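You operate a simulated robot arm through the tools that you are given. There is no shell and no other tool. Be economical: measure what you need, move in short steps, check, and stop when the job is done.

You are at the controls of a simulated robot arm. One attempt, no reset.

## Task
Wipe the dust off the serving tray, then press in both missing feet.
Fine: use the drying pad and put it back. What is to be rubbed or washed off counts as gone when no trace of it is left.

The check looks at the end state, three seconds after you hand in, the way a careful person would. Anything else that was tipped, shoved, dropped, spilled or broken makes it a failure.

## Robot
A 7-joint arm with a two-finger parallel gripper, fixed in place. Base frame: the origin is at the foot of the arm, x ahead of it, y to its left, z up; the work surface is at about z = 0.8. Readings come in m, rad, newtons and seconds.
With the tool pointing down near the work surface it reaches from about 0.22 to 0.74 m from the base axis. Its first joint turns from -2.897 to 2.897 rad. Payload 1.57 kg.
Tool frame: the origin (TCP) lies between the finger pads and is the grasp point; the fingertips stand 0.03 m ahead of it; z points along the fingers, y is the line along which they close. Largest opening 0.11 m; finger width 0.024, thickness 0.012; the body of the gripper, 0.048 by 0.112 m, starts 0.078 m behind the TCP.
Orientation is told as [roll, pitch, yaw] about the base's x, y, z axes, in that order, counted from this pose: with the fingers straight down and closing along the base's y, the tool's x points along the base's -x, its y along +y and its z along -z.

## Interface
- The arm moves only by the tool apply_moves. Its argument "series" is text: rows parted by semicolons, each of 7 numbers parted by spaces: the shift along the tool's x, y, z in m, then the turn, a rotation vector about the tool's x, y, z in degrees, then the finger opening in m, from 0 to 0.11. In form: tx ty tz wx wy wz grip; .... A call has 1 to 8 rows; each row is the pose to reach, as a shift and turn from the pose commanded when the call began, along the tool's axes at that moment. A row lasts 0.2 s, in which the tool goes at most 0.05 m and 0.15 rad; a call with a longer step from one row to the next is refused whole, and so is a gripper value outside its range. Where a pose cannot be reached the arm comes as near as it can. A force on the tool above 40 N (or 10 N above the force at the start of the call, whichever is more), or a blocked arm, ends the call early, and 0.2 s more pass. The fingers move at their own pace (about 0.045 m/s each) and stop on an object; they squeeze with about 28 N. The grip force told is the motor's: it shows also when the fingers shut on nothing. Time passes only in rows, and 0.2 s behind the last, so rows that repeat a pose let the fingers close. It gives the time, the measured TCP pose, the force on the tool (base axes), the opening and the grip force at its end, in the units of the frame above (readings bear some noise), with the torque about the TCP (base axes, N m) and any sound that the robot's microphone picked up, and new pictures: "show" is both (left out), scene, wrist or none.
- Cameras (640 x 400 px; columns grow to the right, rows downward): "scene" is fixed at [0.2193, -0.4985, 1.4134]; the picture's right is [0.92, -0.38, 0.00], its down [-0.16, -0.37, -0.92] and it looks along [0.35, 0.84, -0.40] (base axes); focal length 314 px, centre (320, 200). "wrist" rides on the gripper at [0.07, 0.016, -0.141] in the tool frame; the picture's right is [-0.23, 0.97, 0.00], its down [-0.86, -0.20, -0.48] and it looks along [-0.47, -0.11, 0.88] (tool axes); focal length 222 px, centre (320, 200). There is no depth. A picture from a camera that has moved, and an enlarged one, comes with that camera's place and axes in the base frame and with its lens.
- slide_trunk(by): slides the trunk up (or, below 0, down) by that many m; the arm rides with it, the base frame stays. It gives what a move gives, with no picture.
- close_up(camera, box): a new picture of the part [left, top, right, bottom] of that camera's present view, enlarged. The clock stands still meanwhile.
- sign_off(): hands the job in; it is judged then, once.

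Go step by step. Nothing tells you positions but the pictures and the camera data: compare them with the known pose of the tool, close in by small moves and look again before you grip or let go. The budget is 120 turns and 200 pictures, counting those below and the enlarged ones. Unless the task says otherwise, let go and move clear before handing in, and close with one line.

The tools are called after "Request:" as a command line: name --argument value ..., lists and objects as JSON in quotes. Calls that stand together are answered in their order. apply_moves: Moves the arm, as the interface text tells. Its arguments: {"type":"object","properties":{"series":{"type":"string"},"show":{"type":"string","enum":["both","scene","wrist","none"]}},"required":["series"]} The other tools are called the same way: slide_trunk (by) slides the trunk up or down; close_up (camera, box) takes an enlarged picture of a part of a camera's view; sign_off () hands the job in.

At the start:

```text
time_s: 0.0
ee_pos: [0.4125, 0.2484, 1.0829]
ee_rot: [-0.001, 0.0, 0.0]
contact_force: [0.9, 0.1, 0.9]
ft_torque: [0.0, 0.01, -0.01]
width: 0.1099
grasp_force: 0.1
trunk travel left (down, up): [-0.525, 0.065]
```

scene: 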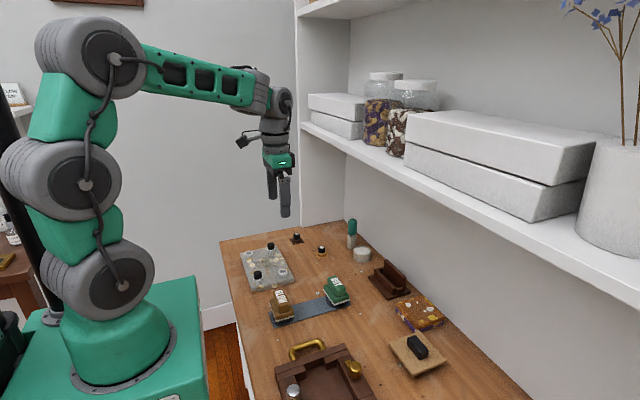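
wrist: 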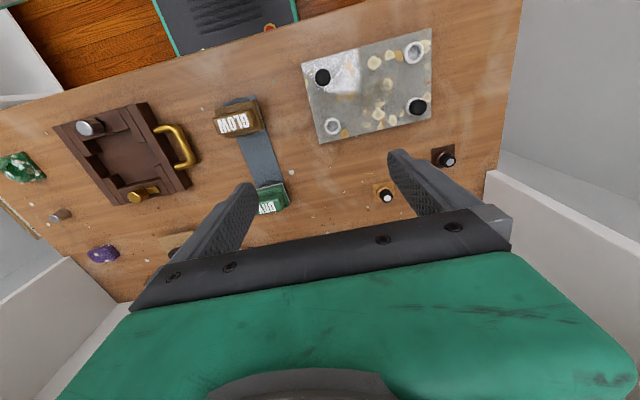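

I see a tray upside down (grey, speckled board with two black feet and two empty sockets), two loose feet on stands, and several objects. I'll enlarge the views to identify them.

Request:
close_up --camera "scene" --box '[220, 210, 380, 310]'

Request:
close_up --camera "scene" --box '[320, 250, 480, 400]'

Request:
close_up --camera "wrist" --box '[290, 20, 480, 220]'

Request:
close_up --camera "wrist" --box '[0, 80, 300, 280]'

```text
4.00 times, centred on (300, 260) of scene
camera zoom: at [0.2193, -0.4985, 1.4134], right [0.92, -0.38, 0.0], down [-0.16, -0.37, -0.92], along [0.35, 0.84, -0.4], focal length 1256 px, centre (400, -40)
```

zoom: 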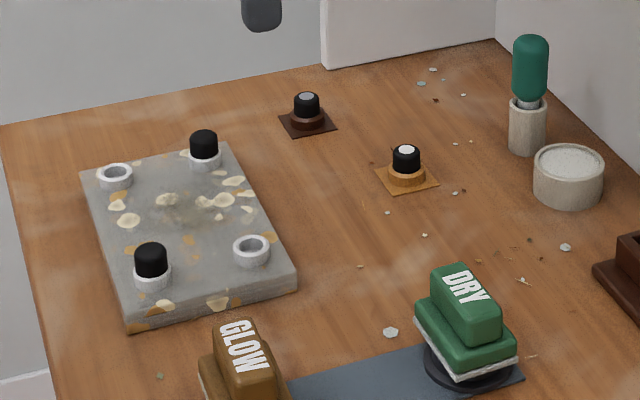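

```text
2.67 times, centred on (400, 325) of scene
camera zoom: at [0.2193, -0.4985, 1.4134], right [0.92, -0.38, 0.0], down [-0.16, -0.37, -0.92], along [0.35, 0.84, -0.4], focal length 838 px, centre (107, -133)
```

zoom: 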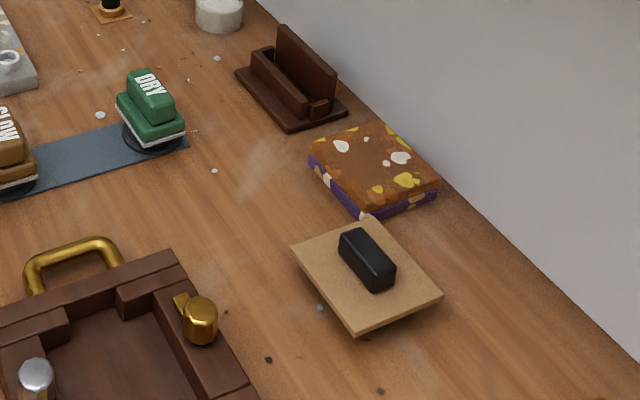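

```text
2.00 times, centred on (385, 120) of wrist
camera zoom: at [0.343, 0.2652, 1.2255], right [0.23, 0.97, 0.0], down [0.86, -0.2, 0.48], along [0.47, -0.11, -0.88], focal length 444 px, centre (190, 360)
```

zoom: 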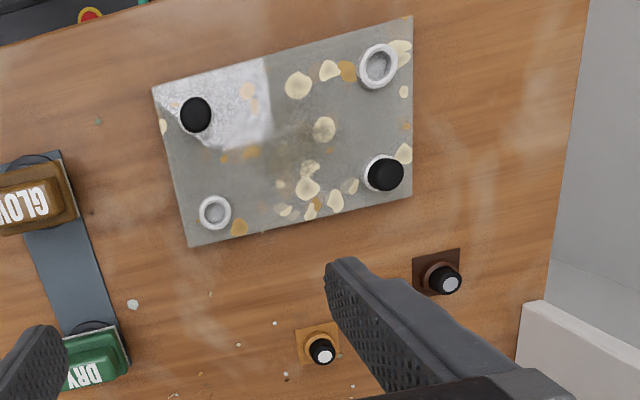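

```text
2.00 times, centred on (150, 180) of wrist
camera zoom: at [0.343, 0.2652, 1.2255], right [0.23, 0.97, 0.0], down [0.86, -0.2, 0.48], along [0.47, -0.11, -0.88], focal length 444 px, centre (660, 240)
```

zoom: 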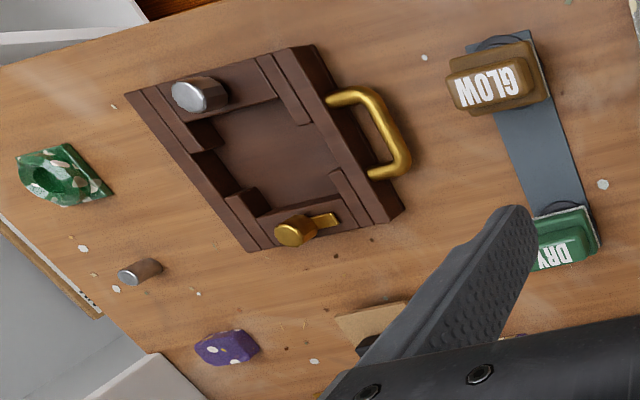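

The grey slab at about x 0.34–0.41, y 0.25–0.39 appears to be the overturned tray, with DRY pad near (0.52, 0.11). I'll move to look down on the tray.

Request:
apply_moves --series "0.03 0.022 0.025 0 0 0 0.11; 0.06 0.044 0.05 0 0 0 0.11; 0.09 0.066 0.075 0 0 0 0.11; 0.12 0.09 0.095 0 0 0 0.11; 0.12 0.09 0.095 0 0 0 0.11" --show "wrist"

```text
time_s: 1.2
ee_pos: [0.2933, 0.3423, 0.9882]
ee_rot: [0.002, -0.001, -0.002]
contact_force: [0.1, -0.1, -0.1]
ft_torque: [0.0, 0.01, -0.04]
width: 0.11
grasp_force: 0.1
trunk travel left (down, up): [-0.525, 0.065]
camera wrist: at [0.2232, 0.3579, 1.1298], right [0.23, 0.97, 0.0], down [0.86, -0.2, 0.48], along [0.47, -0.11, -0.88], focal length 222 px, centre (320, 200)
```

wrist: 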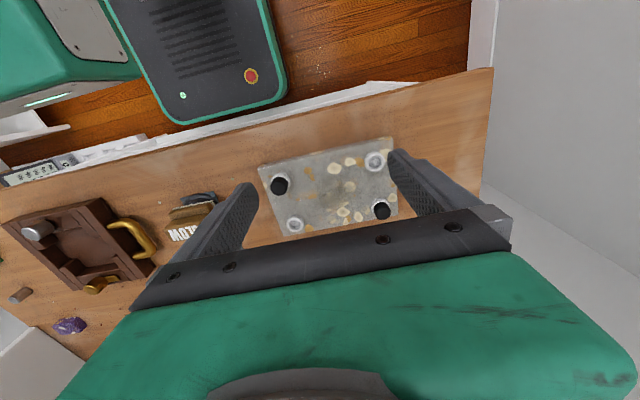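

Request:
close_up --camera "wrist" --box '[240, 120, 420, 245]'

```text
3.20 times, centred on (330, 182) of wrist
camera zoom: at [0.2232, 0.3579, 1.1298], right [0.23, 0.97, 0.0], down [0.86, -0.2, 0.48], along [0.47, -0.11, -0.88], focal length 711 px, centre (288, 256)
```

zoom: 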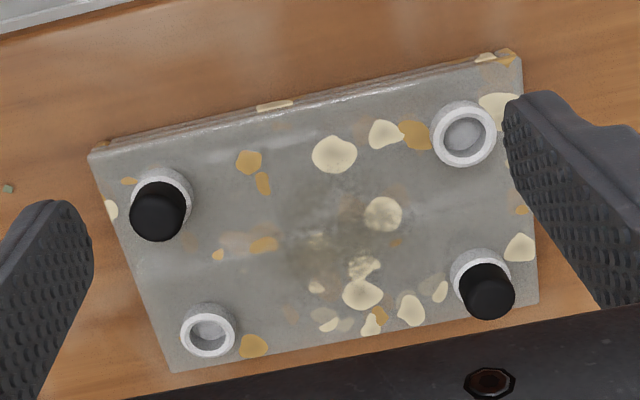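

The tray is axis-aligned: x 0.316–0.444, y 0.241–0.439, with a dusty smear in the middle. Next I look at the DRY pad from above.

Request:
apply_moves --series "-0.023 -0.035 0 0 0 0 0.11; -0.046 -0.07 0 0 0 0 0.11; -0.07 -0.105 0 0 0 0 0.11; -0.093 -0.14 0 0 0 0 0.11; -0.116 -0.175 0 0 0 0 0.11; -0.14 -0.21 0 0 0 0 0.11; -0.14 -0.21 0 0 0 0 0.11" --show "wrist"

Request:
close_up --camera "wrist" --box '[240, 120, 420, 245]'

```text
time_s: 2.8
ee_pos: [0.4321, 0.1303, 0.9882]
ee_rot: [0.0, 0.0, -0.001]
contact_force: [0.8, -0.3, -0.2]
ft_torque: [-0.01, 0.02, 0.01]
width: 0.11
grasp_force: 0.1
trunk travel left (down, up): [-0.525, 0.065]
camera wrist: at [0.3627, 0.1465, 1.1308], right [0.23, 0.97, 0.0], down [0.86, -0.2, 0.48], along [0.47, -0.11, -0.88], focal length 222 px, centre (320, 200)
```

wrist: 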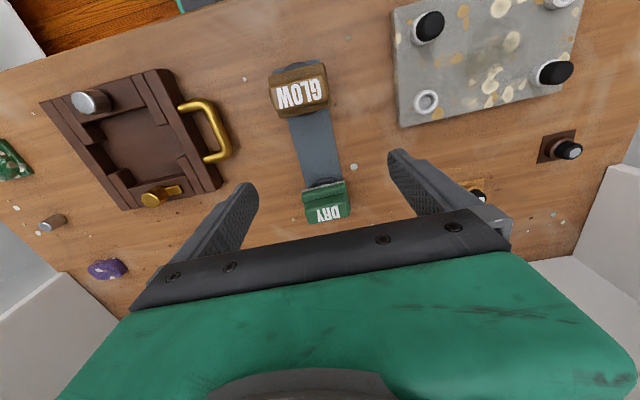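

```text
3.20 times, centred on (330, 182) of wrist
camera zoom: at [0.3627, 0.1465, 1.1308], right [0.23, 0.97, 0.0], down [0.86, -0.2, 0.48], along [0.47, -0.11, -0.88], focal length 711 px, centre (288, 256)
```

zoom: 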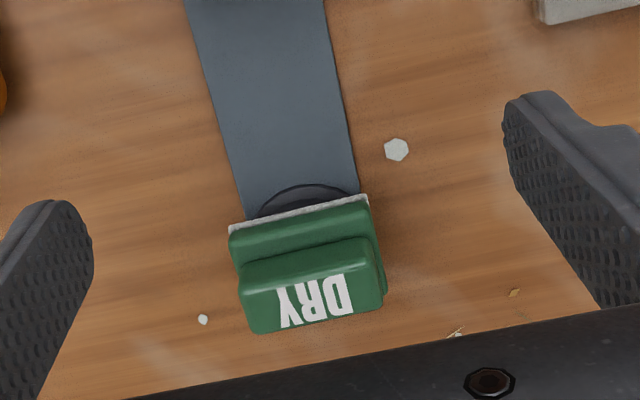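

The DRY pad's handle is about 0.028 × 0.057 m, long axis along y, top at z≈0.868, centred near (0.525, 0.118). I'll turn the gripper 90° so the fingers close along x, moving above it.

Request:
apply_moves --series "-0.012 -0.002 0 0 0 -8.5 0.11; -0.024 -0.003 0 0 0 -17 0.11; -0.036 -0.005 0 0 0 -25.5 0.11; -0.048 -0.006 0 0 0 -34 0.11; -0.06 -0.008 0 0 0 -42.5 0.11; -0.072 -0.009 0 0 0 -51 0.11; -0.084 -0.011 0 0 0 -59.5 0.11; -0.093 -0.012 0 0 0 -68 0.11" --show "none"

Request:
apply_moves --series "0 0 0 0 0 -8 0.11; 0 0 0 0 0 -16 0.11; 0 0 0 0 0 -22 0.11; 0 0 0.02 0 0 -22 0.08; 0 0 0.04 0 0 -22 0.065; 0 0 0.04 0 0 -22 0.065" --show "both"

```text
time_s: 4.6
ee_pos: [0.5258, 0.116, 0.9893]
ee_rot: [0.0, -0.001, 1.188]
contact_force: [-0.5, -0.6, 0.6]
ft_torque: [0.03, 0.0, 0.0]
width: 0.1099
grasp_force: 0.1
trunk travel left (down, up): [-0.525, 0.065]
```

```text
time_s: 6.0
ee_pos: [0.5265, 0.1176, 0.9471]
ee_rot: [0.0, 0.001, 1.572]
contact_force: [0.5, -0.5, -0.6]
ft_torque: [-0.01, 0.0, 0.0]
width: 0.0649
grasp_force: 0.0
trunk travel left (down, up): [-0.525, 0.065]
camera wrist: at [0.5099, 0.0471, 1.0895], right [-0.97, 0.23, 0.0], down [0.2, 0.85, 0.48], along [0.11, 0.47, -0.88], focal length 222 px, centre (320, 200)
```

scene: 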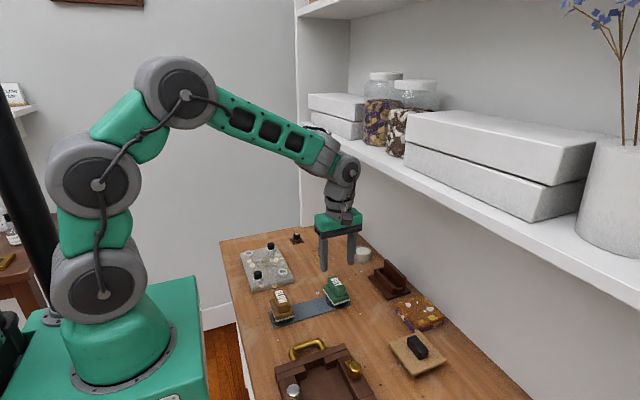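
wrist: 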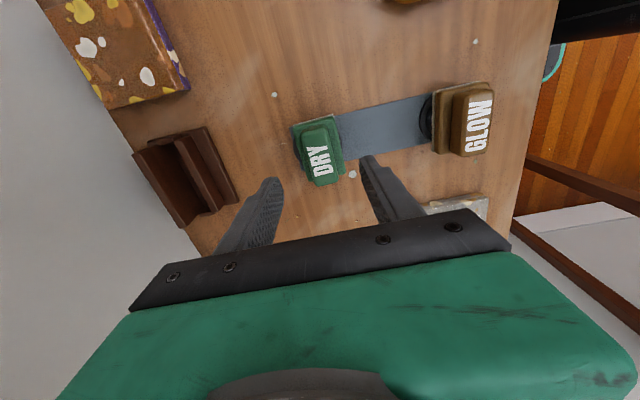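

The pad handle's centre reads (0.527, 0.116), right under the tool. I descend and check before gripping.

Request:
apply_moves --series "0 0 0.03 0 0 0 0.065; 0 0 0.055 0 0 0 0.06; 0 0 0.055 0 0 0 0.06" --show "both"

Request:
close_up --camera "scene" --box '[290, 230, 390, 310]'

Request:
close_up --camera "wrist" --box '[220, 110, 420, 230]'

```text
time_s: 6.8
ee_pos: [0.5267, 0.1155, 0.8927]
ee_rot: [0.0, 0.0, 1.571]
contact_force: [-0.6, -0.1, -0.4]
ft_torque: [0.01, -0.02, 0.02]
width: 0.0602
grasp_force: 0.1
trunk travel left (down, up): [-0.525, 0.065]
camera wrist: at [0.5098, 0.0469, 1.0346], right [-0.97, 0.23, 0.0], down [0.2, 0.85, 0.48], along [0.11, 0.47, -0.88], focal length 222 px, centre (320, 200)
```

scene: 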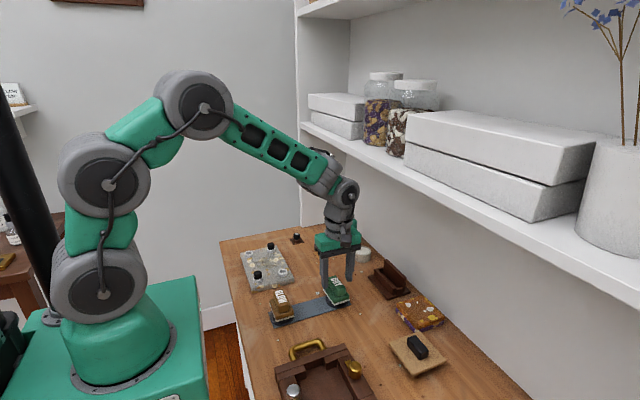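
wrist: 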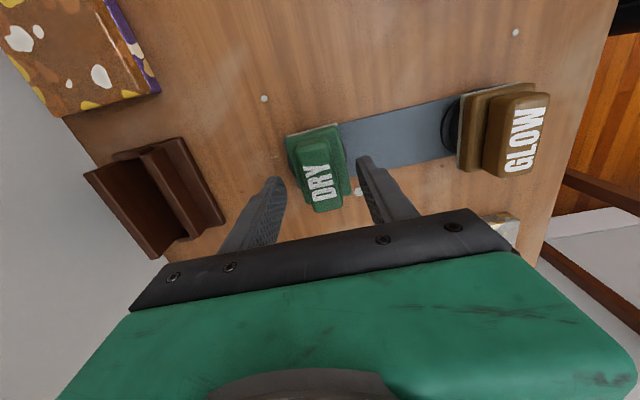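

```text
5.00 times, centred on (340, 270) of scene
camera zoom: at [0.2193, -0.4985, 1.4134], right [0.92, -0.38, 0.0], down [-0.16, -0.37, -0.92], along [0.35, 0.84, -0.4], focal length 1571 px, centre (220, -150)
```

zoom: 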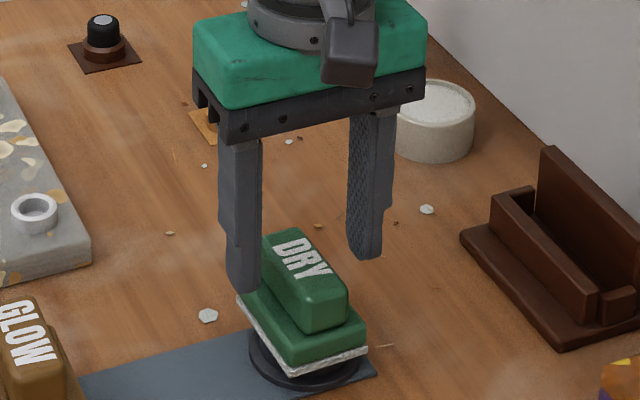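

```text
3.20 times, centred on (320, 170) of wrist
camera zoom: at [0.5098, 0.0469, 1.0346], right [-0.97, 0.23, 0.0], down [0.2, 0.85, 0.48], along [0.11, 0.47, -0.88], focal length 711 px, centre (320, 296)
```

zoom: 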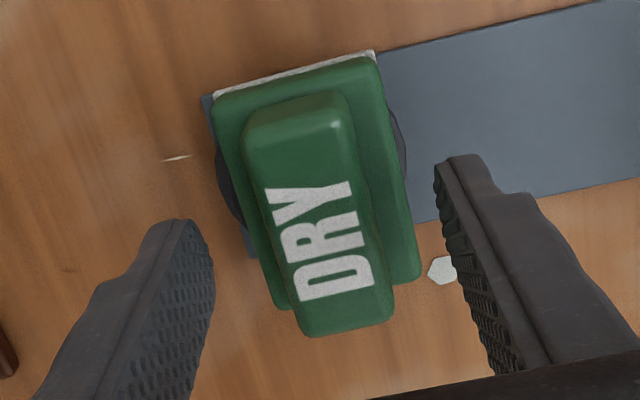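

Fingers straddle the handle evenly. I lower further and close.

Request:
apply_moves --series "0 0 0.01 0 0 0 0.06; 0 0 0.02 0 0 0 0.06; 0 0 0.02 0 0 0 0.06; 0 0 0.02 0 0 0 0.02; 0 0 0.02 0 0 0 0.02; 0 0 0.02 0 0 0 0.02" --show "scene"

Request:
close_up --camera "scene" --box '[290, 230, 390, 310]'

```text
time_s: 8.2
ee_pos: [0.5269, 0.1168, 0.874]
ee_rot: [0.002, 0.001, 1.569]
contact_force: [0.3, 0.8, -0.4]
ft_torque: [0.0, 0.01, -0.01]
width: 0.0272
grasp_force: 21.9
trunk travel left (down, up): [-0.525, 0.065]
```

scene: 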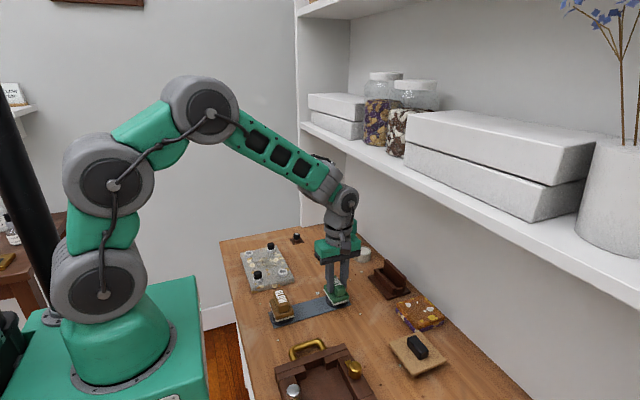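

```text
5.00 times, centred on (340, 270) of scene
camera zoom: at [0.2193, -0.4985, 1.4134], right [0.92, -0.38, 0.0], down [-0.16, -0.37, -0.92], along [0.35, 0.84, -0.4], focal length 1571 px, centre (220, -150)
```

zoom: 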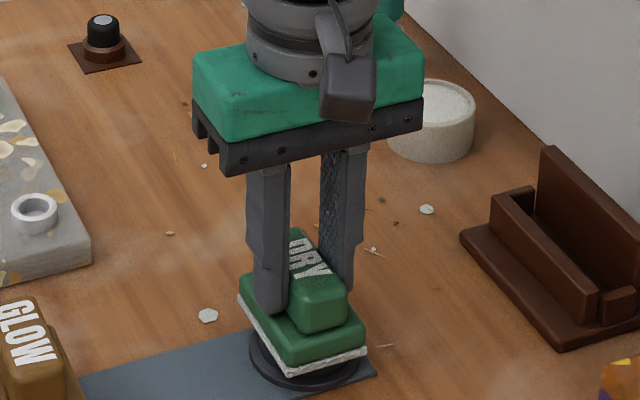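

Gripped cleanly (0.027 m). Lift and carry above the tray's middle.

Request:
apply_moves --series "0 0 -0.03 0 0 0 0.02; 0 0 -0.065 0 0 0 0.02; 0 0 -0.1 0 0 0 0.02; 0 0 -0.1 0 0 0 0.02" --show "wrist"

Request:
apply_moves --series "-0.038 0.025 0 0 0 0 0.02; -0.076 0.05 0 0 0 0 0.02; -0.114 0.075 0 0 0 0 0.02; -0.152 0.1 0 0 0 0 0.02; -0.19 0.125 0 0 0 0 0.02; -0.223 0.147 0 0 0 0 0.02; -0.223 0.147 0 0 0 0 0.02" --show "both"

Request:
close_up --camera "scene" --box '[220, 210, 320, 300]'

Request:
close_up --camera "wrist" --box '[200, 90, 440, 250]'

```text
time_s: 9.2
ee_pos: [0.526, 0.1181, 0.9727]
ee_rot: [0.001, -0.001, 1.571]
contact_force: [-0.2, -0.6, -0.7]
ft_torque: [0.01, -0.02, 0.01]
width: 0.0274
grasp_force: 28.0
trunk travel left (down, up): [-0.525, 0.065]
camera wrist: at [0.5092, 0.0484, 1.1146], right [-0.97, 0.23, 0.0], down [0.2, 0.85, 0.48], along [0.11, 0.47, -0.88], focal length 222 px, centre (320, 200)
```

wrist: 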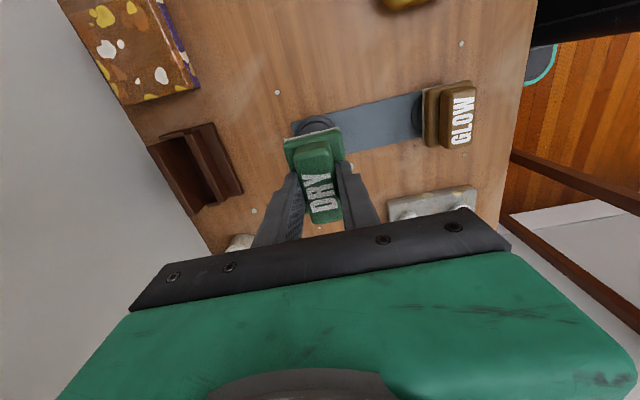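

```text
time_s: 10.8
ee_pos: [0.3773, 0.338, 0.9727]
ee_rot: [0.0, -0.002, 1.569]
contact_force: [0.3, 0.9, -0.7]
ft_torque: [-0.02, -0.02, 0.04]
width: 0.0272
grasp_force: 27.5
trunk travel left (down, up): [-0.525, 0.065]
camera wrist: at [0.3611, 0.2689, 1.1154], right [-0.97, 0.23, 0.0], down [0.2, 0.85, 0.48], along [0.11, 0.47, -0.88], focal length 222 px, centre (320, 200)
```

scene: 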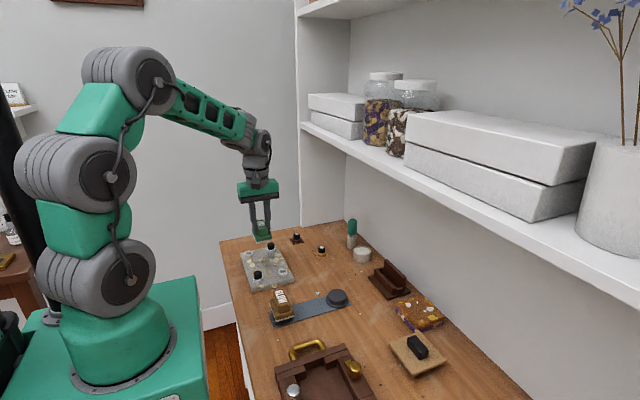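
wrist: 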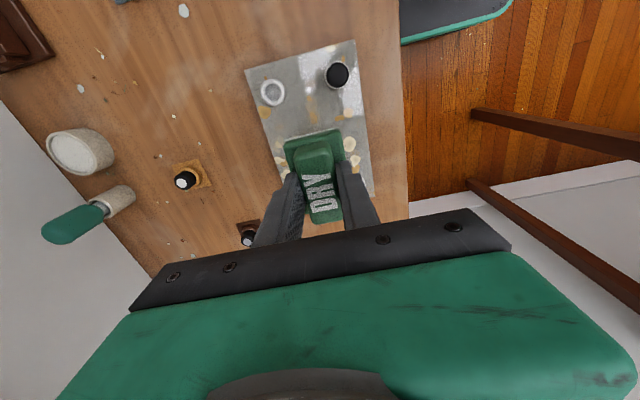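

```text
4.44 times, centred on (270, 255) of scene
camera zoom: at [0.2193, -0.4985, 1.4134], right [0.92, -0.38, 0.0], down [-0.16, -0.37, -0.92], along [0.35, 0.84, -0.4], focal length 1396 px, centre (542, -44)
```

zoom: 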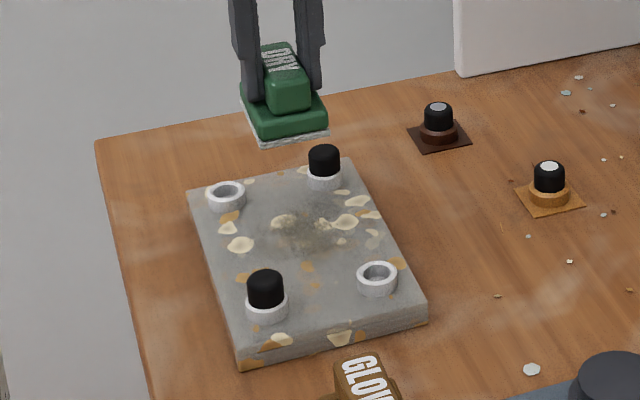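

```text
2.50 times, centred on (320, 170) of wrist
camera zoom: at [0.3611, 0.2689, 1.1154], right [-0.97, 0.23, 0.0], down [0.2, 0.85, 0.48], along [0.11, 0.47, -0.88], focal length 555 px, centre (320, 275)
```

zoom: 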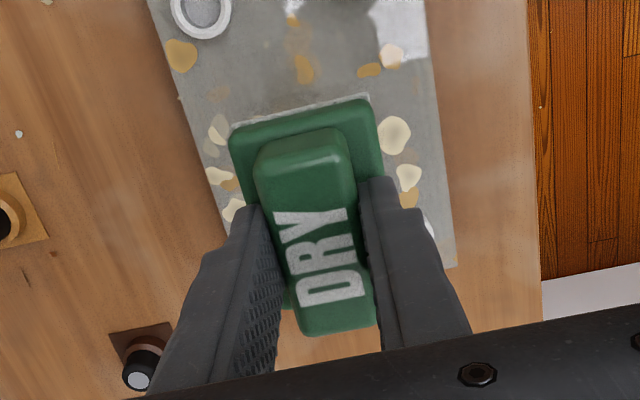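

The dust is a dark smudge around (0.388, 0.345), radius ~0.035. I lower gradually to find contact.

Request:
apply_moves --series "0 -0.005 0.04 0 0 0 0.02; 0 -0.01 0.075 0 0 0 0.02; 0 -0.01 0.08 0 0 0 0.02; 0 -0.01 0.083 0 0 0 0.02; 0 -0.01 0.083 0 0 0 0.02" --show "scene"

Request:
close_up --camera "scene" --box '[220, 210, 320, 300]'

```text
time_s: 12.0
ee_pos: [0.3898, 0.3402, 0.89]
ee_rot: [0.0, 0.0, 1.57]
contact_force: [0.0, 0.8, 0.5]
ft_torque: [0.0, 0.01, 0.0]
width: 0.0271
grasp_force: 28.3
trunk travel left (down, up): [-0.525, 0.065]
```

scene: 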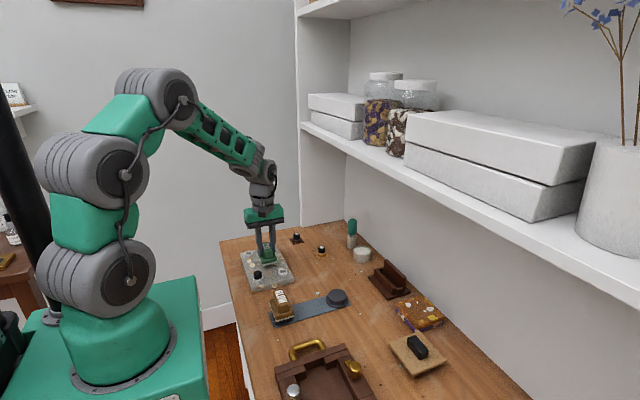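

```text
4.44 times, centred on (270, 255) of scene
camera zoom: at [0.2193, -0.4985, 1.4134], right [0.92, -0.38, 0.0], down [-0.16, -0.37, -0.92], along [0.35, 0.84, -0.4], focal length 1396 px, centre (542, -44)
```

zoom: 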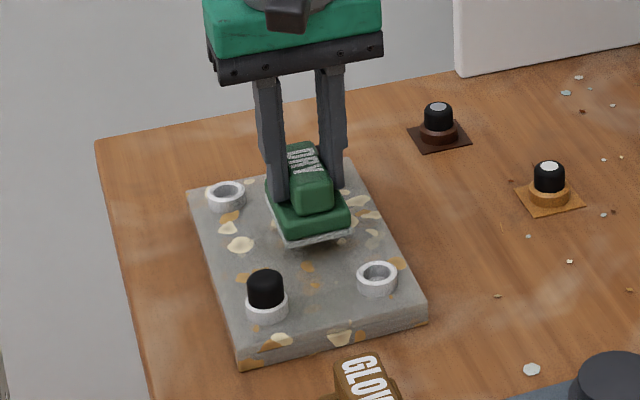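

Not touching yet; continue down in small steps.

Request:
apply_moves --series "0 0 0.002 0 0 0 0.02; 0 0 0.004 0 0 0 0.02; 0 0 0.006 0 0 0 0.02; 0 0 0.006 0 0 0 0.02" --show "none"

```text
time_s: 13.0
ee_pos: [0.388, 0.3406, 0.8848]
ee_rot: [0.0, 0.0, 1.571]
contact_force: [0.5, -0.2, -0.4]
ft_torque: [-0.03, 0.0, -0.03]
width: 0.0271
grasp_force: 27.6
trunk travel left (down, up): [-0.525, 0.065]
```

Request:
apply_moves --series "0 0 0.002 0 0 0 0.02; 0 0 0.004 0 0 0 0.02; 0 0 0.004 0 0 0 0.02" --show "none"

```text
time_s: 13.8
ee_pos: [0.3886, 0.3402, 0.8798]
ee_rot: [0.0, 0.001, 1.57]
contact_force: [0.8, 0.0, 0.6]
ft_torque: [-0.01, -0.01, -0.01]
width: 0.0271
grasp_force: 28.4
trunk travel left (down, up): [-0.525, 0.065]
```

Request:
apply_moves --series "0 0 0.002 0 0 0 0.02; 0 0 0.004 0 0 0 0.02; 0 0 0.004 0 0 0 0.02" --show "scene"

Request:
close_up --camera "scene" --box '[235, 225, 310, 290]'

```text
time_s: 14.6
ee_pos: [0.3883, 0.3399, 0.8766]
ee_rot: [0.0, 0.0, 1.572]
contact_force: [0.0, -0.7, -1.6]
ft_torque: [-0.02, 0.0, 0.03]
width: 0.0271
grasp_force: 28.1
trunk travel left (down, up): [-0.525, 0.065]
```

scene: 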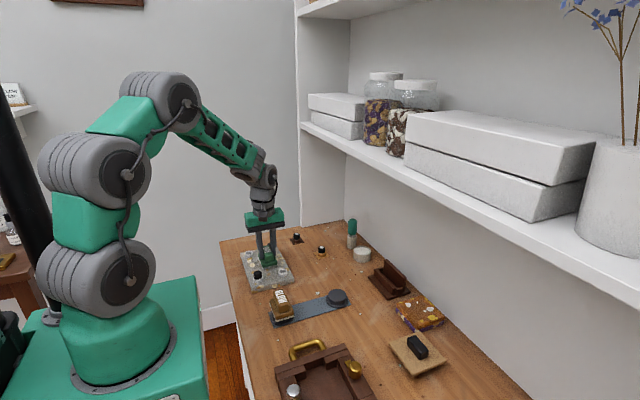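

```text
6.15 times, centred on (272, 258) of scene
camera zoom: at [0.2193, -0.4985, 1.4134], right [0.92, -0.38, 0.0], down [-0.16, -0.37, -0.92], along [0.35, 0.84, -0.4], focal length 1933 px, centre (612, -154)
```

zoom: 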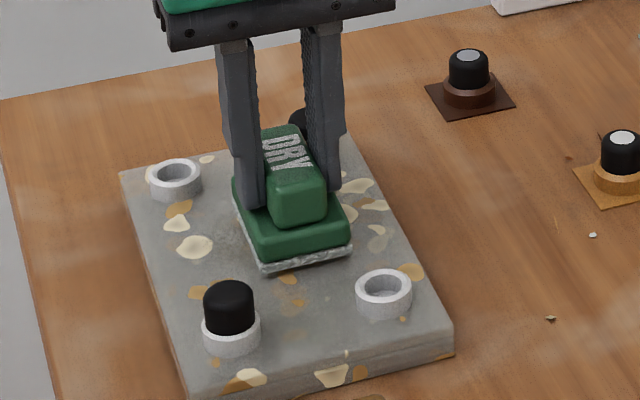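

Request:
apply_moves --series "0 0 0.001 0 0 0 0.02; 0 0 0.002 0 0 0 0.02; 0 0 0.002 0 0 0 0.02" --show "none"

```text
time_s: 15.4
ee_pos: [0.3892, 0.34, 0.8742]
ee_rot: [0.0, 0.0, 1.57]
contact_force: [-0.9, 0.2, -0.6]
ft_torque: [-0.02, -0.01, -0.01]
width: 0.0271
grasp_force: 28.3
trunk travel left (down, up): [-0.525, 0.065]
```

Request:
apply_moves --series "0 0 0.001 0 0 0 0.02; 0 0 0.002 0 0 0 0.02; 0 0 0.003 0 0 0 0.02; 0 0 0.003 0 0 0 0.02" --show "none"

```text
time_s: 16.4
ee_pos: [0.3891, 0.3402, 0.8726]
ee_rot: [0.0, 0.0, 1.572]
contact_force: [0.2, -0.3, 0.8]
ft_torque: [-0.01, -0.03, -0.01]
width: 0.027
grasp_force: 28.1
trunk travel left (down, up): [-0.525, 0.065]
```

Request:
apply_moves --series "0 0 0.001 0 0 0 0.02; 0 0 0.002 0 0 0 0.02; 0 0 0.003 0 0 0 0.02; 0 0 0.003 0 0 0 0.02" --show "scene"

Request:
close_up --camera "scene" --box '[235, 225, 310, 290]'

```text
time_s: 17.4
ee_pos: [0.3889, 0.341, 0.8716]
ee_rot: [-0.004, -0.004, 1.57]
contact_force: [-3.6, -0.5, 27.2]
ft_torque: [-0.34, 0.18, 0.0]
width: 0.0271
grasp_force: 28.0
trunk travel left (down, up): [-0.525, 0.065]
```

scene: 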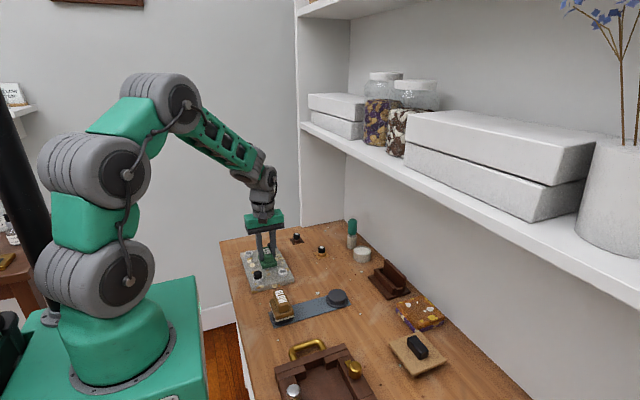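

```text
6.15 times, centred on (272, 258) of scene
camera zoom: at [0.2193, -0.4985, 1.4134], right [0.92, -0.38, 0.0], down [-0.16, -0.37, -0.92], along [0.35, 0.84, -0.4], focal length 1933 px, centre (612, -154)
```

zoom: 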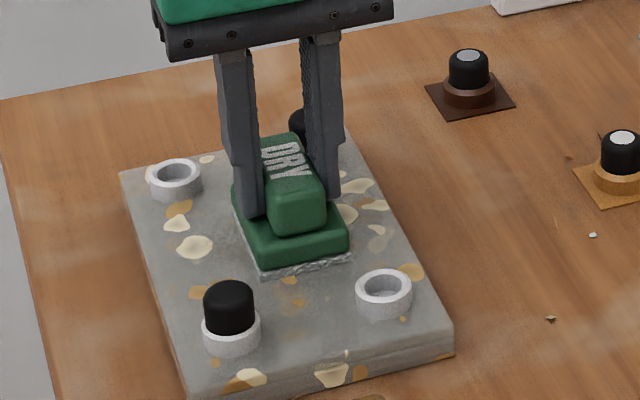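

Contact at TCP z≈0.872 with 27 N; I back off ~2 mm to a light pressure and stroke along x.

Request:
apply_moves --series "0 0 -0.002 0 0 0 0.02; 0 -0.018 -0.002 0 0 0 0.02; 0 -0.034 -0.002 0 0 0 0.02; 0 -0.017 -0.002 0 0 0 0.02; 0 0 -0.002 0 0 0 0.02; 0 0.018 -0.002 0 0 0 0.02; 0 0.036 -0.002 0 0 0 0.02; 0 0.036 -0.002 0 0 0 0.02" --show "scene"

Request:
close_up --camera "scene" --box '[235, 225, 310, 290]'

```text
time_s: 19.2
ee_pos: [0.3536, 0.3391, 0.8725]
ee_rot: [-0.001, -0.001, 1.572]
contact_force: [4.9, -0.2, 19.6]
ft_torque: [0.14, -0.18, 0.01]
width: 0.0271
grasp_force: 27.9
trunk travel left (down, up): [-0.525, 0.065]
```

scene: 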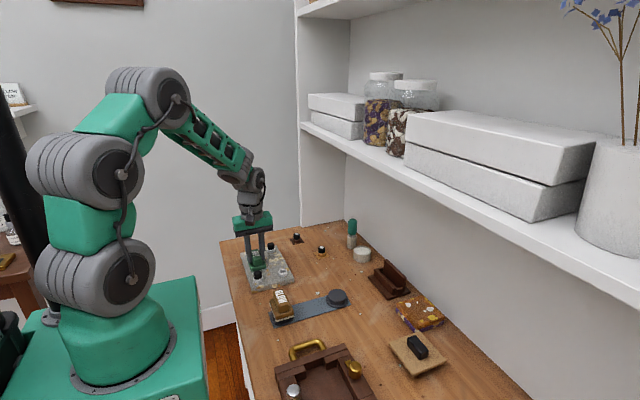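

```text
6.15 times, centred on (272, 258) of scene
camera zoom: at [0.2193, -0.4985, 1.4134], right [0.92, -0.38, 0.0], down [-0.16, -0.37, -0.92], along [0.35, 0.84, -0.4], focal length 1933 px, centre (612, -154)
```

zoom: 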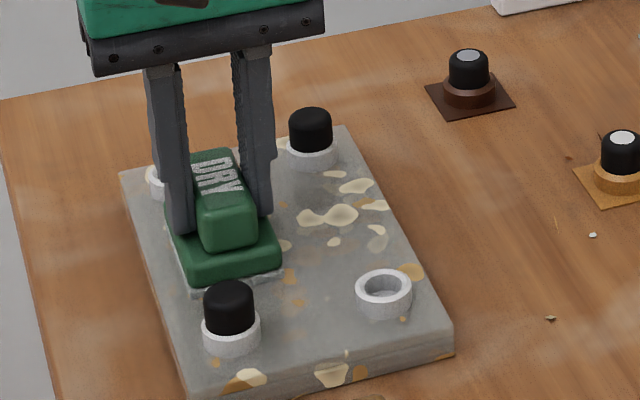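

The dust comes off and the tray hasn't moved. I repeat with strokes shifted in y to both sides.

Request:
apply_moves --series "-0.016 0 0 0 0 0 0.02; -0.016 -0.025 0 0 0 0 0.02; -0.016 -0.05 0 0 0 0 0.02; -0.016 -0.072 0 0 0 0 0.02; 0.015 -0.072 0 0 0 0 0.02; 0.015 -0.05 0 0 0 0 0.02; 0.015 -0.025 0 0 0 0 0.02; 0.015 0 0 0 0 0 0.02" --show "none"

Request:
apply_moves --series "-0.01 0 -0.03 0 0 0 0.02; -0.02 0 -0.06 0 0 0 0.02; 0.02 0 -0.1 0 0 0 0.02; 0.06 0 -0.1 0 0 0 0.02; 0.1 0 -0.1 0 0 0 0.02; 0.13 0 -0.1 0 0 0 0.02; 0.13 0 -0.1 0 0 0 0.02" --show "both"

Request:
close_up --camera "scene" --box '[235, 225, 310, 290]'

```text
time_s: 21.0
ee_pos: [0.3504, 0.3249, 0.8705]
ee_rot: [0.002, -0.001, 1.57]
contact_force: [-0.9, 0.9, 13.1]
ft_torque: [0.16, 0.0, 0.01]
width: 0.0273
grasp_force: 27.6
trunk travel left (down, up): [-0.525, 0.065]
```

```text
refused: row 3 steps farther than a row can; nothing moved
```

```text
6.15 times, centred on (272, 258) of scene
camera zoom: at [0.2193, -0.4985, 1.4134], right [0.92, -0.38, 0.0], down [-0.16, -0.37, -0.92], along [0.35, 0.84, -0.4], focal length 1933 px, centre (612, -154)
```

zoom: 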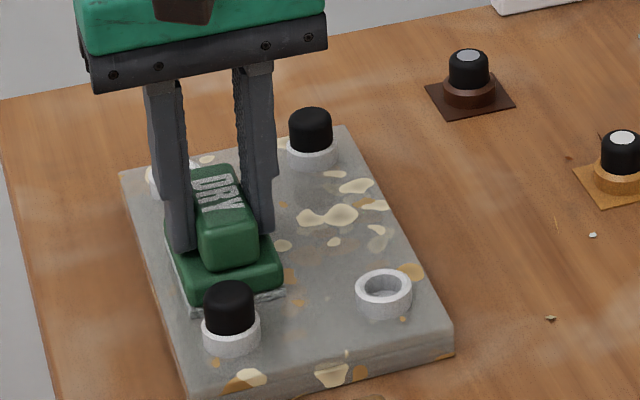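

Now I lift straight up and move aside toward −y to inspect the tray.

Request:
apply_moves --series "0 0 -0.03 0 0 0 0.02; 0 0 -0.06 0 0 0 0.02; 0 0 -0.1 0 0 0 0.02; 0.04 -0.02 -0.1 0 0 0 0.02; 0.08 -0.04 -0.1 0 0 0 0.02; 0.12 -0.06 -0.1 0 0 0 0.02; 0.15 -0.08 -0.1 0 0 0 0.02; 0.15 -0.08 -0.1 0 0 0 0.02" --show "scene"

Request:
close_up --camera "scene" --box '[235, 225, 310, 290]'

```text
time_s: 22.8
ee_pos: [0.4315, 0.175, 0.9716]
ee_rot: [-0.001, 0.001, 1.57]
contact_force: [0.6, -0.3, -1.3]
ft_torque: [-0.01, 0.03, -0.02]
width: 0.0273
grasp_force: 28.4
trunk travel left (down, up): [-0.525, 0.065]
```

scene: 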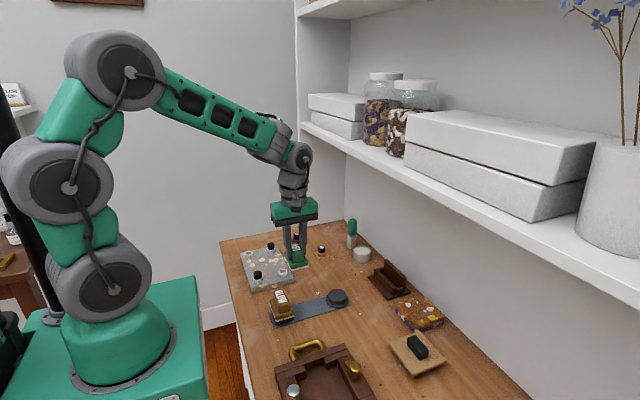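

```text
6.15 times, centred on (272, 258) of scene
camera zoom: at [0.2193, -0.4985, 1.4134], right [0.92, -0.38, 0.0], down [-0.16, -0.37, -0.92], along [0.35, 0.84, -0.4], focal length 1933 px, centre (612, -154)
```

zoom: 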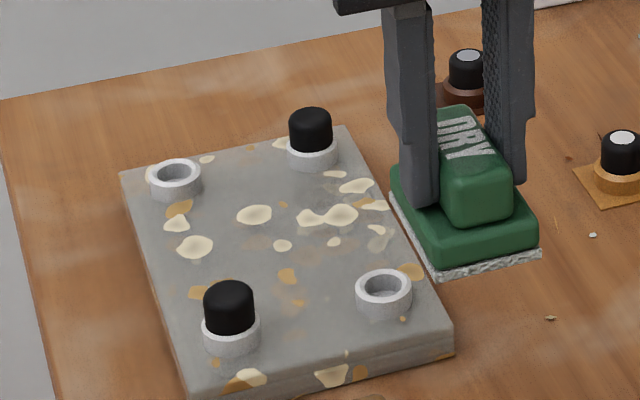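

The smudge looks gone; I'll inspect from above with the wrist camera while still holding the pad.

Request:
apply_moves --series "-0.035 0.01 -0.006 0 0 0 0.02; -0.07 0.02 -0.012 0 0 0 0.02; -0.105 0.03 -0.018 0 0 0 0.02; -0.14 0.04 -0.024 0 0 0 0.02; -0.175 0.05 -0.03 0 0 0 0.02; -0.21 0.06 -0.036 0 0 0 0.02; -0.245 0.07 -0.04 0 0 0 0.02; -0.245 0.07 -0.04 0 0 0 0.02" --show "wrist"

Request:
close_up --camera "wrist" --box '[240, 20, 400, 140]'

```text
time_s: 24.6
ee_pos: [0.3626, 0.4182, 1.0125]
ee_rot: [0.001, -0.001, 1.569]
contact_force: [-0.1, 0.3, -1.0]
ft_torque: [-0.01, -0.01, 0.0]
width: 0.0269
grasp_force: 28.1
trunk travel left (down, up): [-0.525, 0.065]
camera wrist: at [0.346, 0.3498, 1.154], right [-0.97, 0.23, 0.0], down [0.2, 0.85, 0.48], along [0.11, 0.47, -0.88], focal length 222 px, centre (320, 200)
```

wrist: 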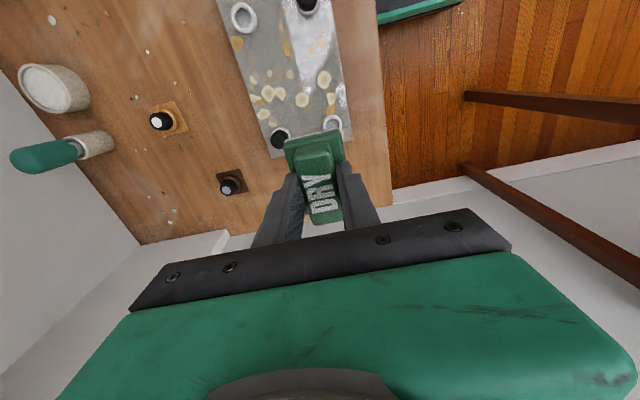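

```text
3.33 times, centred on (320, 80) of wrist
camera zoom: at [0.346, 0.3498, 1.154], right [-0.97, 0.23, 0.0], down [0.2, 0.85, 0.48], along [0.11, 0.47, -0.88], focal length 740 px, centre (320, 600)
```

zoom: 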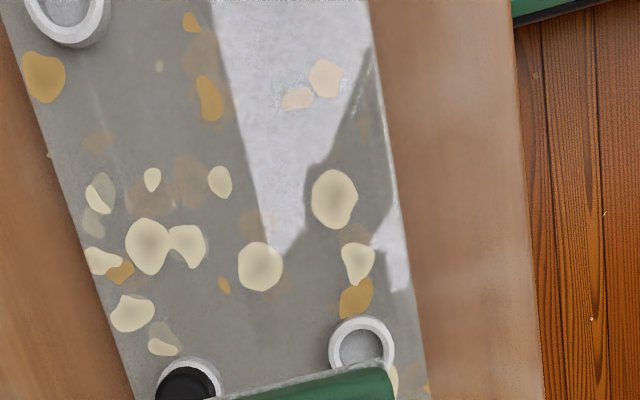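

The tray is clean. Now return the pad to its dish at (0.527, 0.117).

Request:
apply_moves --series "0.038 -0.0205 0.005 0 0 0 0.02; 0.076 -0.041 0.01 0 0 0 0.02; 0.114 -0.0615 0.015 0 0 0 0.02; 0.152 -0.082 0.02 0 0 0 0.02; 0.19 -0.1025 0.025 0 0 0 0.02; 0.228 -0.123 0.03 0 0 0 0.02; 0.266 -0.1435 0.035 0 0 0 0.02; 0.3014 -0.164 0.04 0 0 0 0.02" --show "none"

Request:
apply_moves --series "0 0 0.03 0 0 0 0.02; 0 0 0.06 0 0 0 0.02; 0 0 0.08 0 0 0 0.02; 0 0 0.08 0 0 0 0.02" --show "both"

Request:
close_up --camera "scene" --box '[290, 230, 390, 310]'

```text
time_s: 26.4
ee_pos: [0.5271, 0.118, 0.9723]
ee_rot: [0.0, 0.001, 1.573]
contact_force: [0.0, -0.1, -1.2]
ft_torque: [-0.02, 0.02, 0.01]
width: 0.0271
grasp_force: 28.1
trunk travel left (down, up): [-0.525, 0.065]
```

```text
time_s: 27.4
ee_pos: [0.5271, 0.1185, 0.8916]
ee_rot: [0.001, -0.001, 1.572]
contact_force: [-0.1, 0.1, -0.7]
ft_torque: [0.0, -0.01, 0.0]
width: 0.0272
grasp_force: 27.6
trunk travel left (down, up): [-0.525, 0.065]
camera wrist: at [0.5103, 0.049, 1.0335], right [-0.97, 0.23, 0.0], down [0.2, 0.85, 0.48], along [0.11, 0.47, -0.88], focal length 222 px, centre (320, 200)
```

scene: 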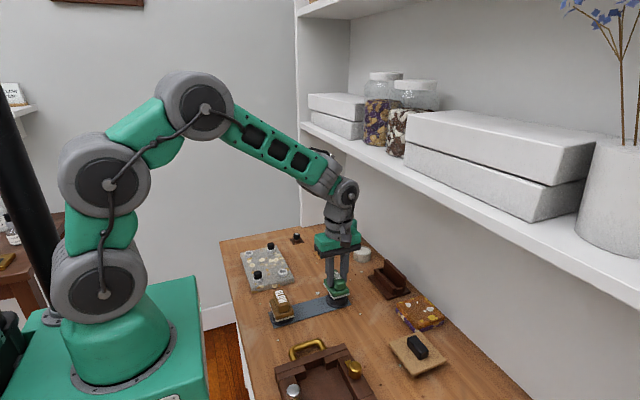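
wrist: 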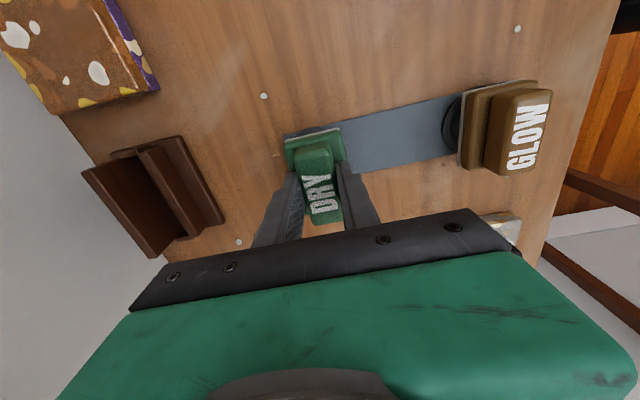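

```text
5.00 times, centred on (340, 270) of scene
camera zoom: at [0.2193, -0.4985, 1.4134], right [0.92, -0.38, 0.0], down [-0.16, -0.37, -0.92], along [0.35, 0.84, -0.4], focal length 1571 px, centre (220, -150)
```

zoom: 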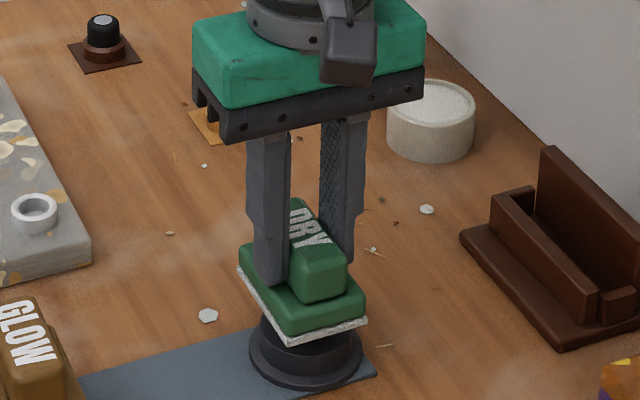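

Request:
apply_moves --series "0.001 0 0.008 0 0 0 0.02; 0.001 0 0.014 0 0 0 0.02; 0.001 0 0.016 0 0 0 0.02; 0.001 0 0.018 0 0 0 0.02; 0.001 0 0.018 0 0 0 0.02" --show "none"

```text
time_s: 28.6
ee_pos: [0.527, 0.1178, 0.8725]
ee_rot: [-0.002, 0.0, 1.57]
contact_force: [0.7, -1.3, 3.1]
ft_torque: [-0.03, 0.03, -0.01]
width: 0.027
grasp_force: 28.4
trunk travel left (down, up): [-0.525, 0.065]
```

The pad has touched down (3 N). Release and rise.

Request:
apply_moves --series "0 0 0 0 0 0 0.05; 0 0 0 0 0 0 0.06; 0 0 0 0 0 0 0.06; 0 0 -0.03 0 0 0 0.06; 0 0 -0.07 0 0 0 0.06; 0 0 -0.11 0 0 0 0.06; 0 0 -0.11 0 0 0 0.06" --show "both"

Request:
close_up --camera "scene" --box '[280, 210, 380, 310]'

```text
time_s: 30.2
ee_pos: [0.5289, 0.1194, 0.9846]
ee_rot: [0.001, 0.0, 1.571]
contact_force: [-0.2, -0.2, -0.4]
ft_torque: [0.03, 0.01, -0.04]
width: 0.06
grasp_force: 0.1
trunk travel left (down, up): [-0.525, 0.065]
camera wrist: at [0.5113, 0.049, 1.1262], right [-0.97, 0.23, 0.0], down [0.2, 0.85, 0.48], along [0.11, 0.47, -0.88], focal length 222 px, centre (320, 200)
```

scene: 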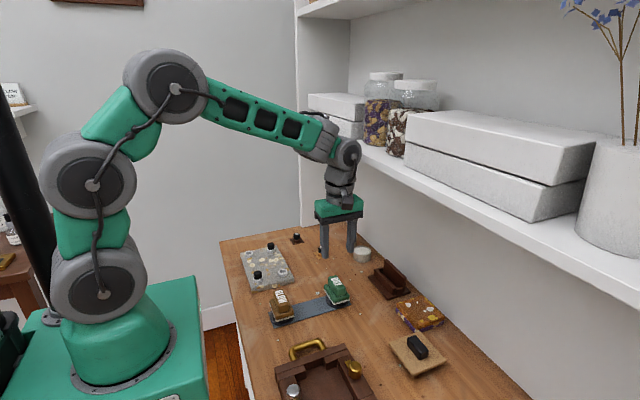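
wrist: 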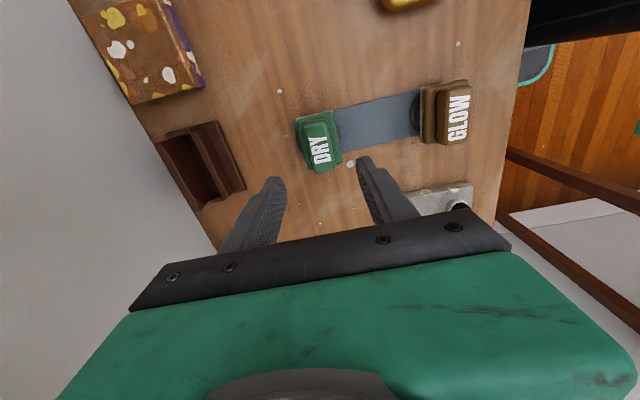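

```text
4.00 times, centred on (330, 260) of scene
camera zoom: at [0.2193, -0.4985, 1.4134], right [0.92, -0.38, 0.0], down [-0.16, -0.37, -0.92], along [0.35, 0.84, -0.4], focal length 1256 px, centre (280, -40)
```

zoom: 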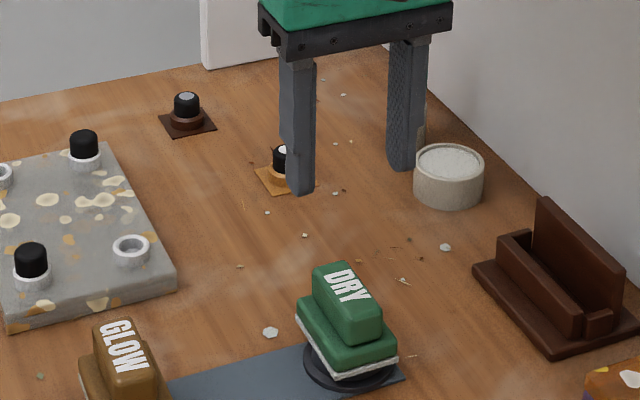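

The DRY pad is back in place. Now I look at the loose feet, keeping the wrist clear of the shelf (front edge near x≈0.58, z≈1.2).

Request:
apply_moves --series "-0.036 0.008 0.008 0 0 0 0.06; -0.072 0.016 0.016 0 0 0 0.06; -0.108 0.024 0.024 0 0 0 0.06; -0.144 0.032 0.032 0 0 0 0.06; -0.18 0.039 0.04 0 0 0 0.06; -0.215 0.039 0.04 0 0 0 0.06; -0.215 0.039 0.04 0 0 0 0.06" --show "both"

Request:
close_up --camera "wrist" --box '[150, 60, 330, 220]'

Request:
close_up --camera "scene" --box '[280, 225, 340, 265]'

```text
time_s: 31.8
ee_pos: [0.4869, 0.3341, 0.942]
ee_rot: [0.001, 0.001, 1.568]
contact_force: [0.2, 0.0, -0.2]
ft_torque: [-0.04, 0.0, 0.04]
width: 0.0602
grasp_force: 0.1
trunk travel left (down, up): [-0.525, 0.065]
camera wrist: at [0.4707, 0.2642, 1.0844], right [-0.97, 0.23, 0.0], down [0.2, 0.85, 0.48], along [0.11, 0.47, -0.88], focal length 222 px, centre (320, 200)
```

scene: 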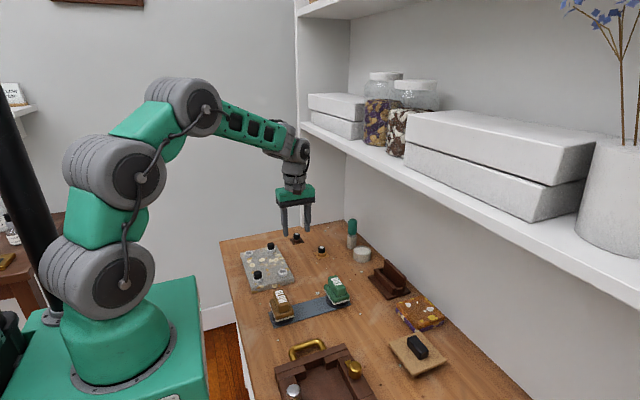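
wrist: 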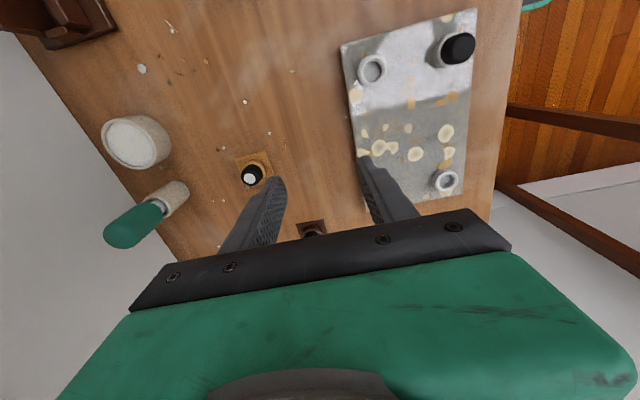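

```text
2.50 times, centred on (240, 140) of wrist
camera zoom: at [0.4707, 0.2642, 1.0844], right [-0.97, 0.23, 0.0], down [0.2, 0.85, 0.48], along [0.11, 0.47, -0.88], focal length 555 px, centre (520, 350)
```

zoom: 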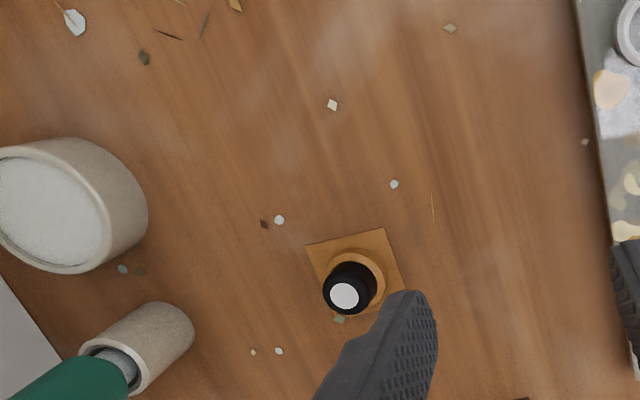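

```text
10.00 times, centred on (310, 245) of scene
camera zoom: at [0.2193, -0.4985, 1.4134], right [0.92, -0.38, 0.0], down [-0.16, -0.37, -0.92], along [0.35, 0.84, -0.4], focal length 3141 px, centre (420, -250)
```

zoom: 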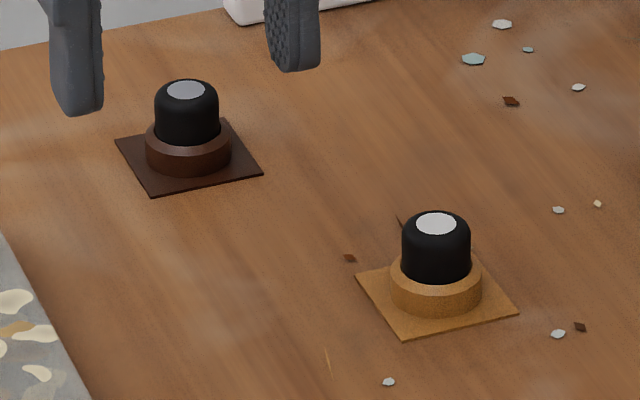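

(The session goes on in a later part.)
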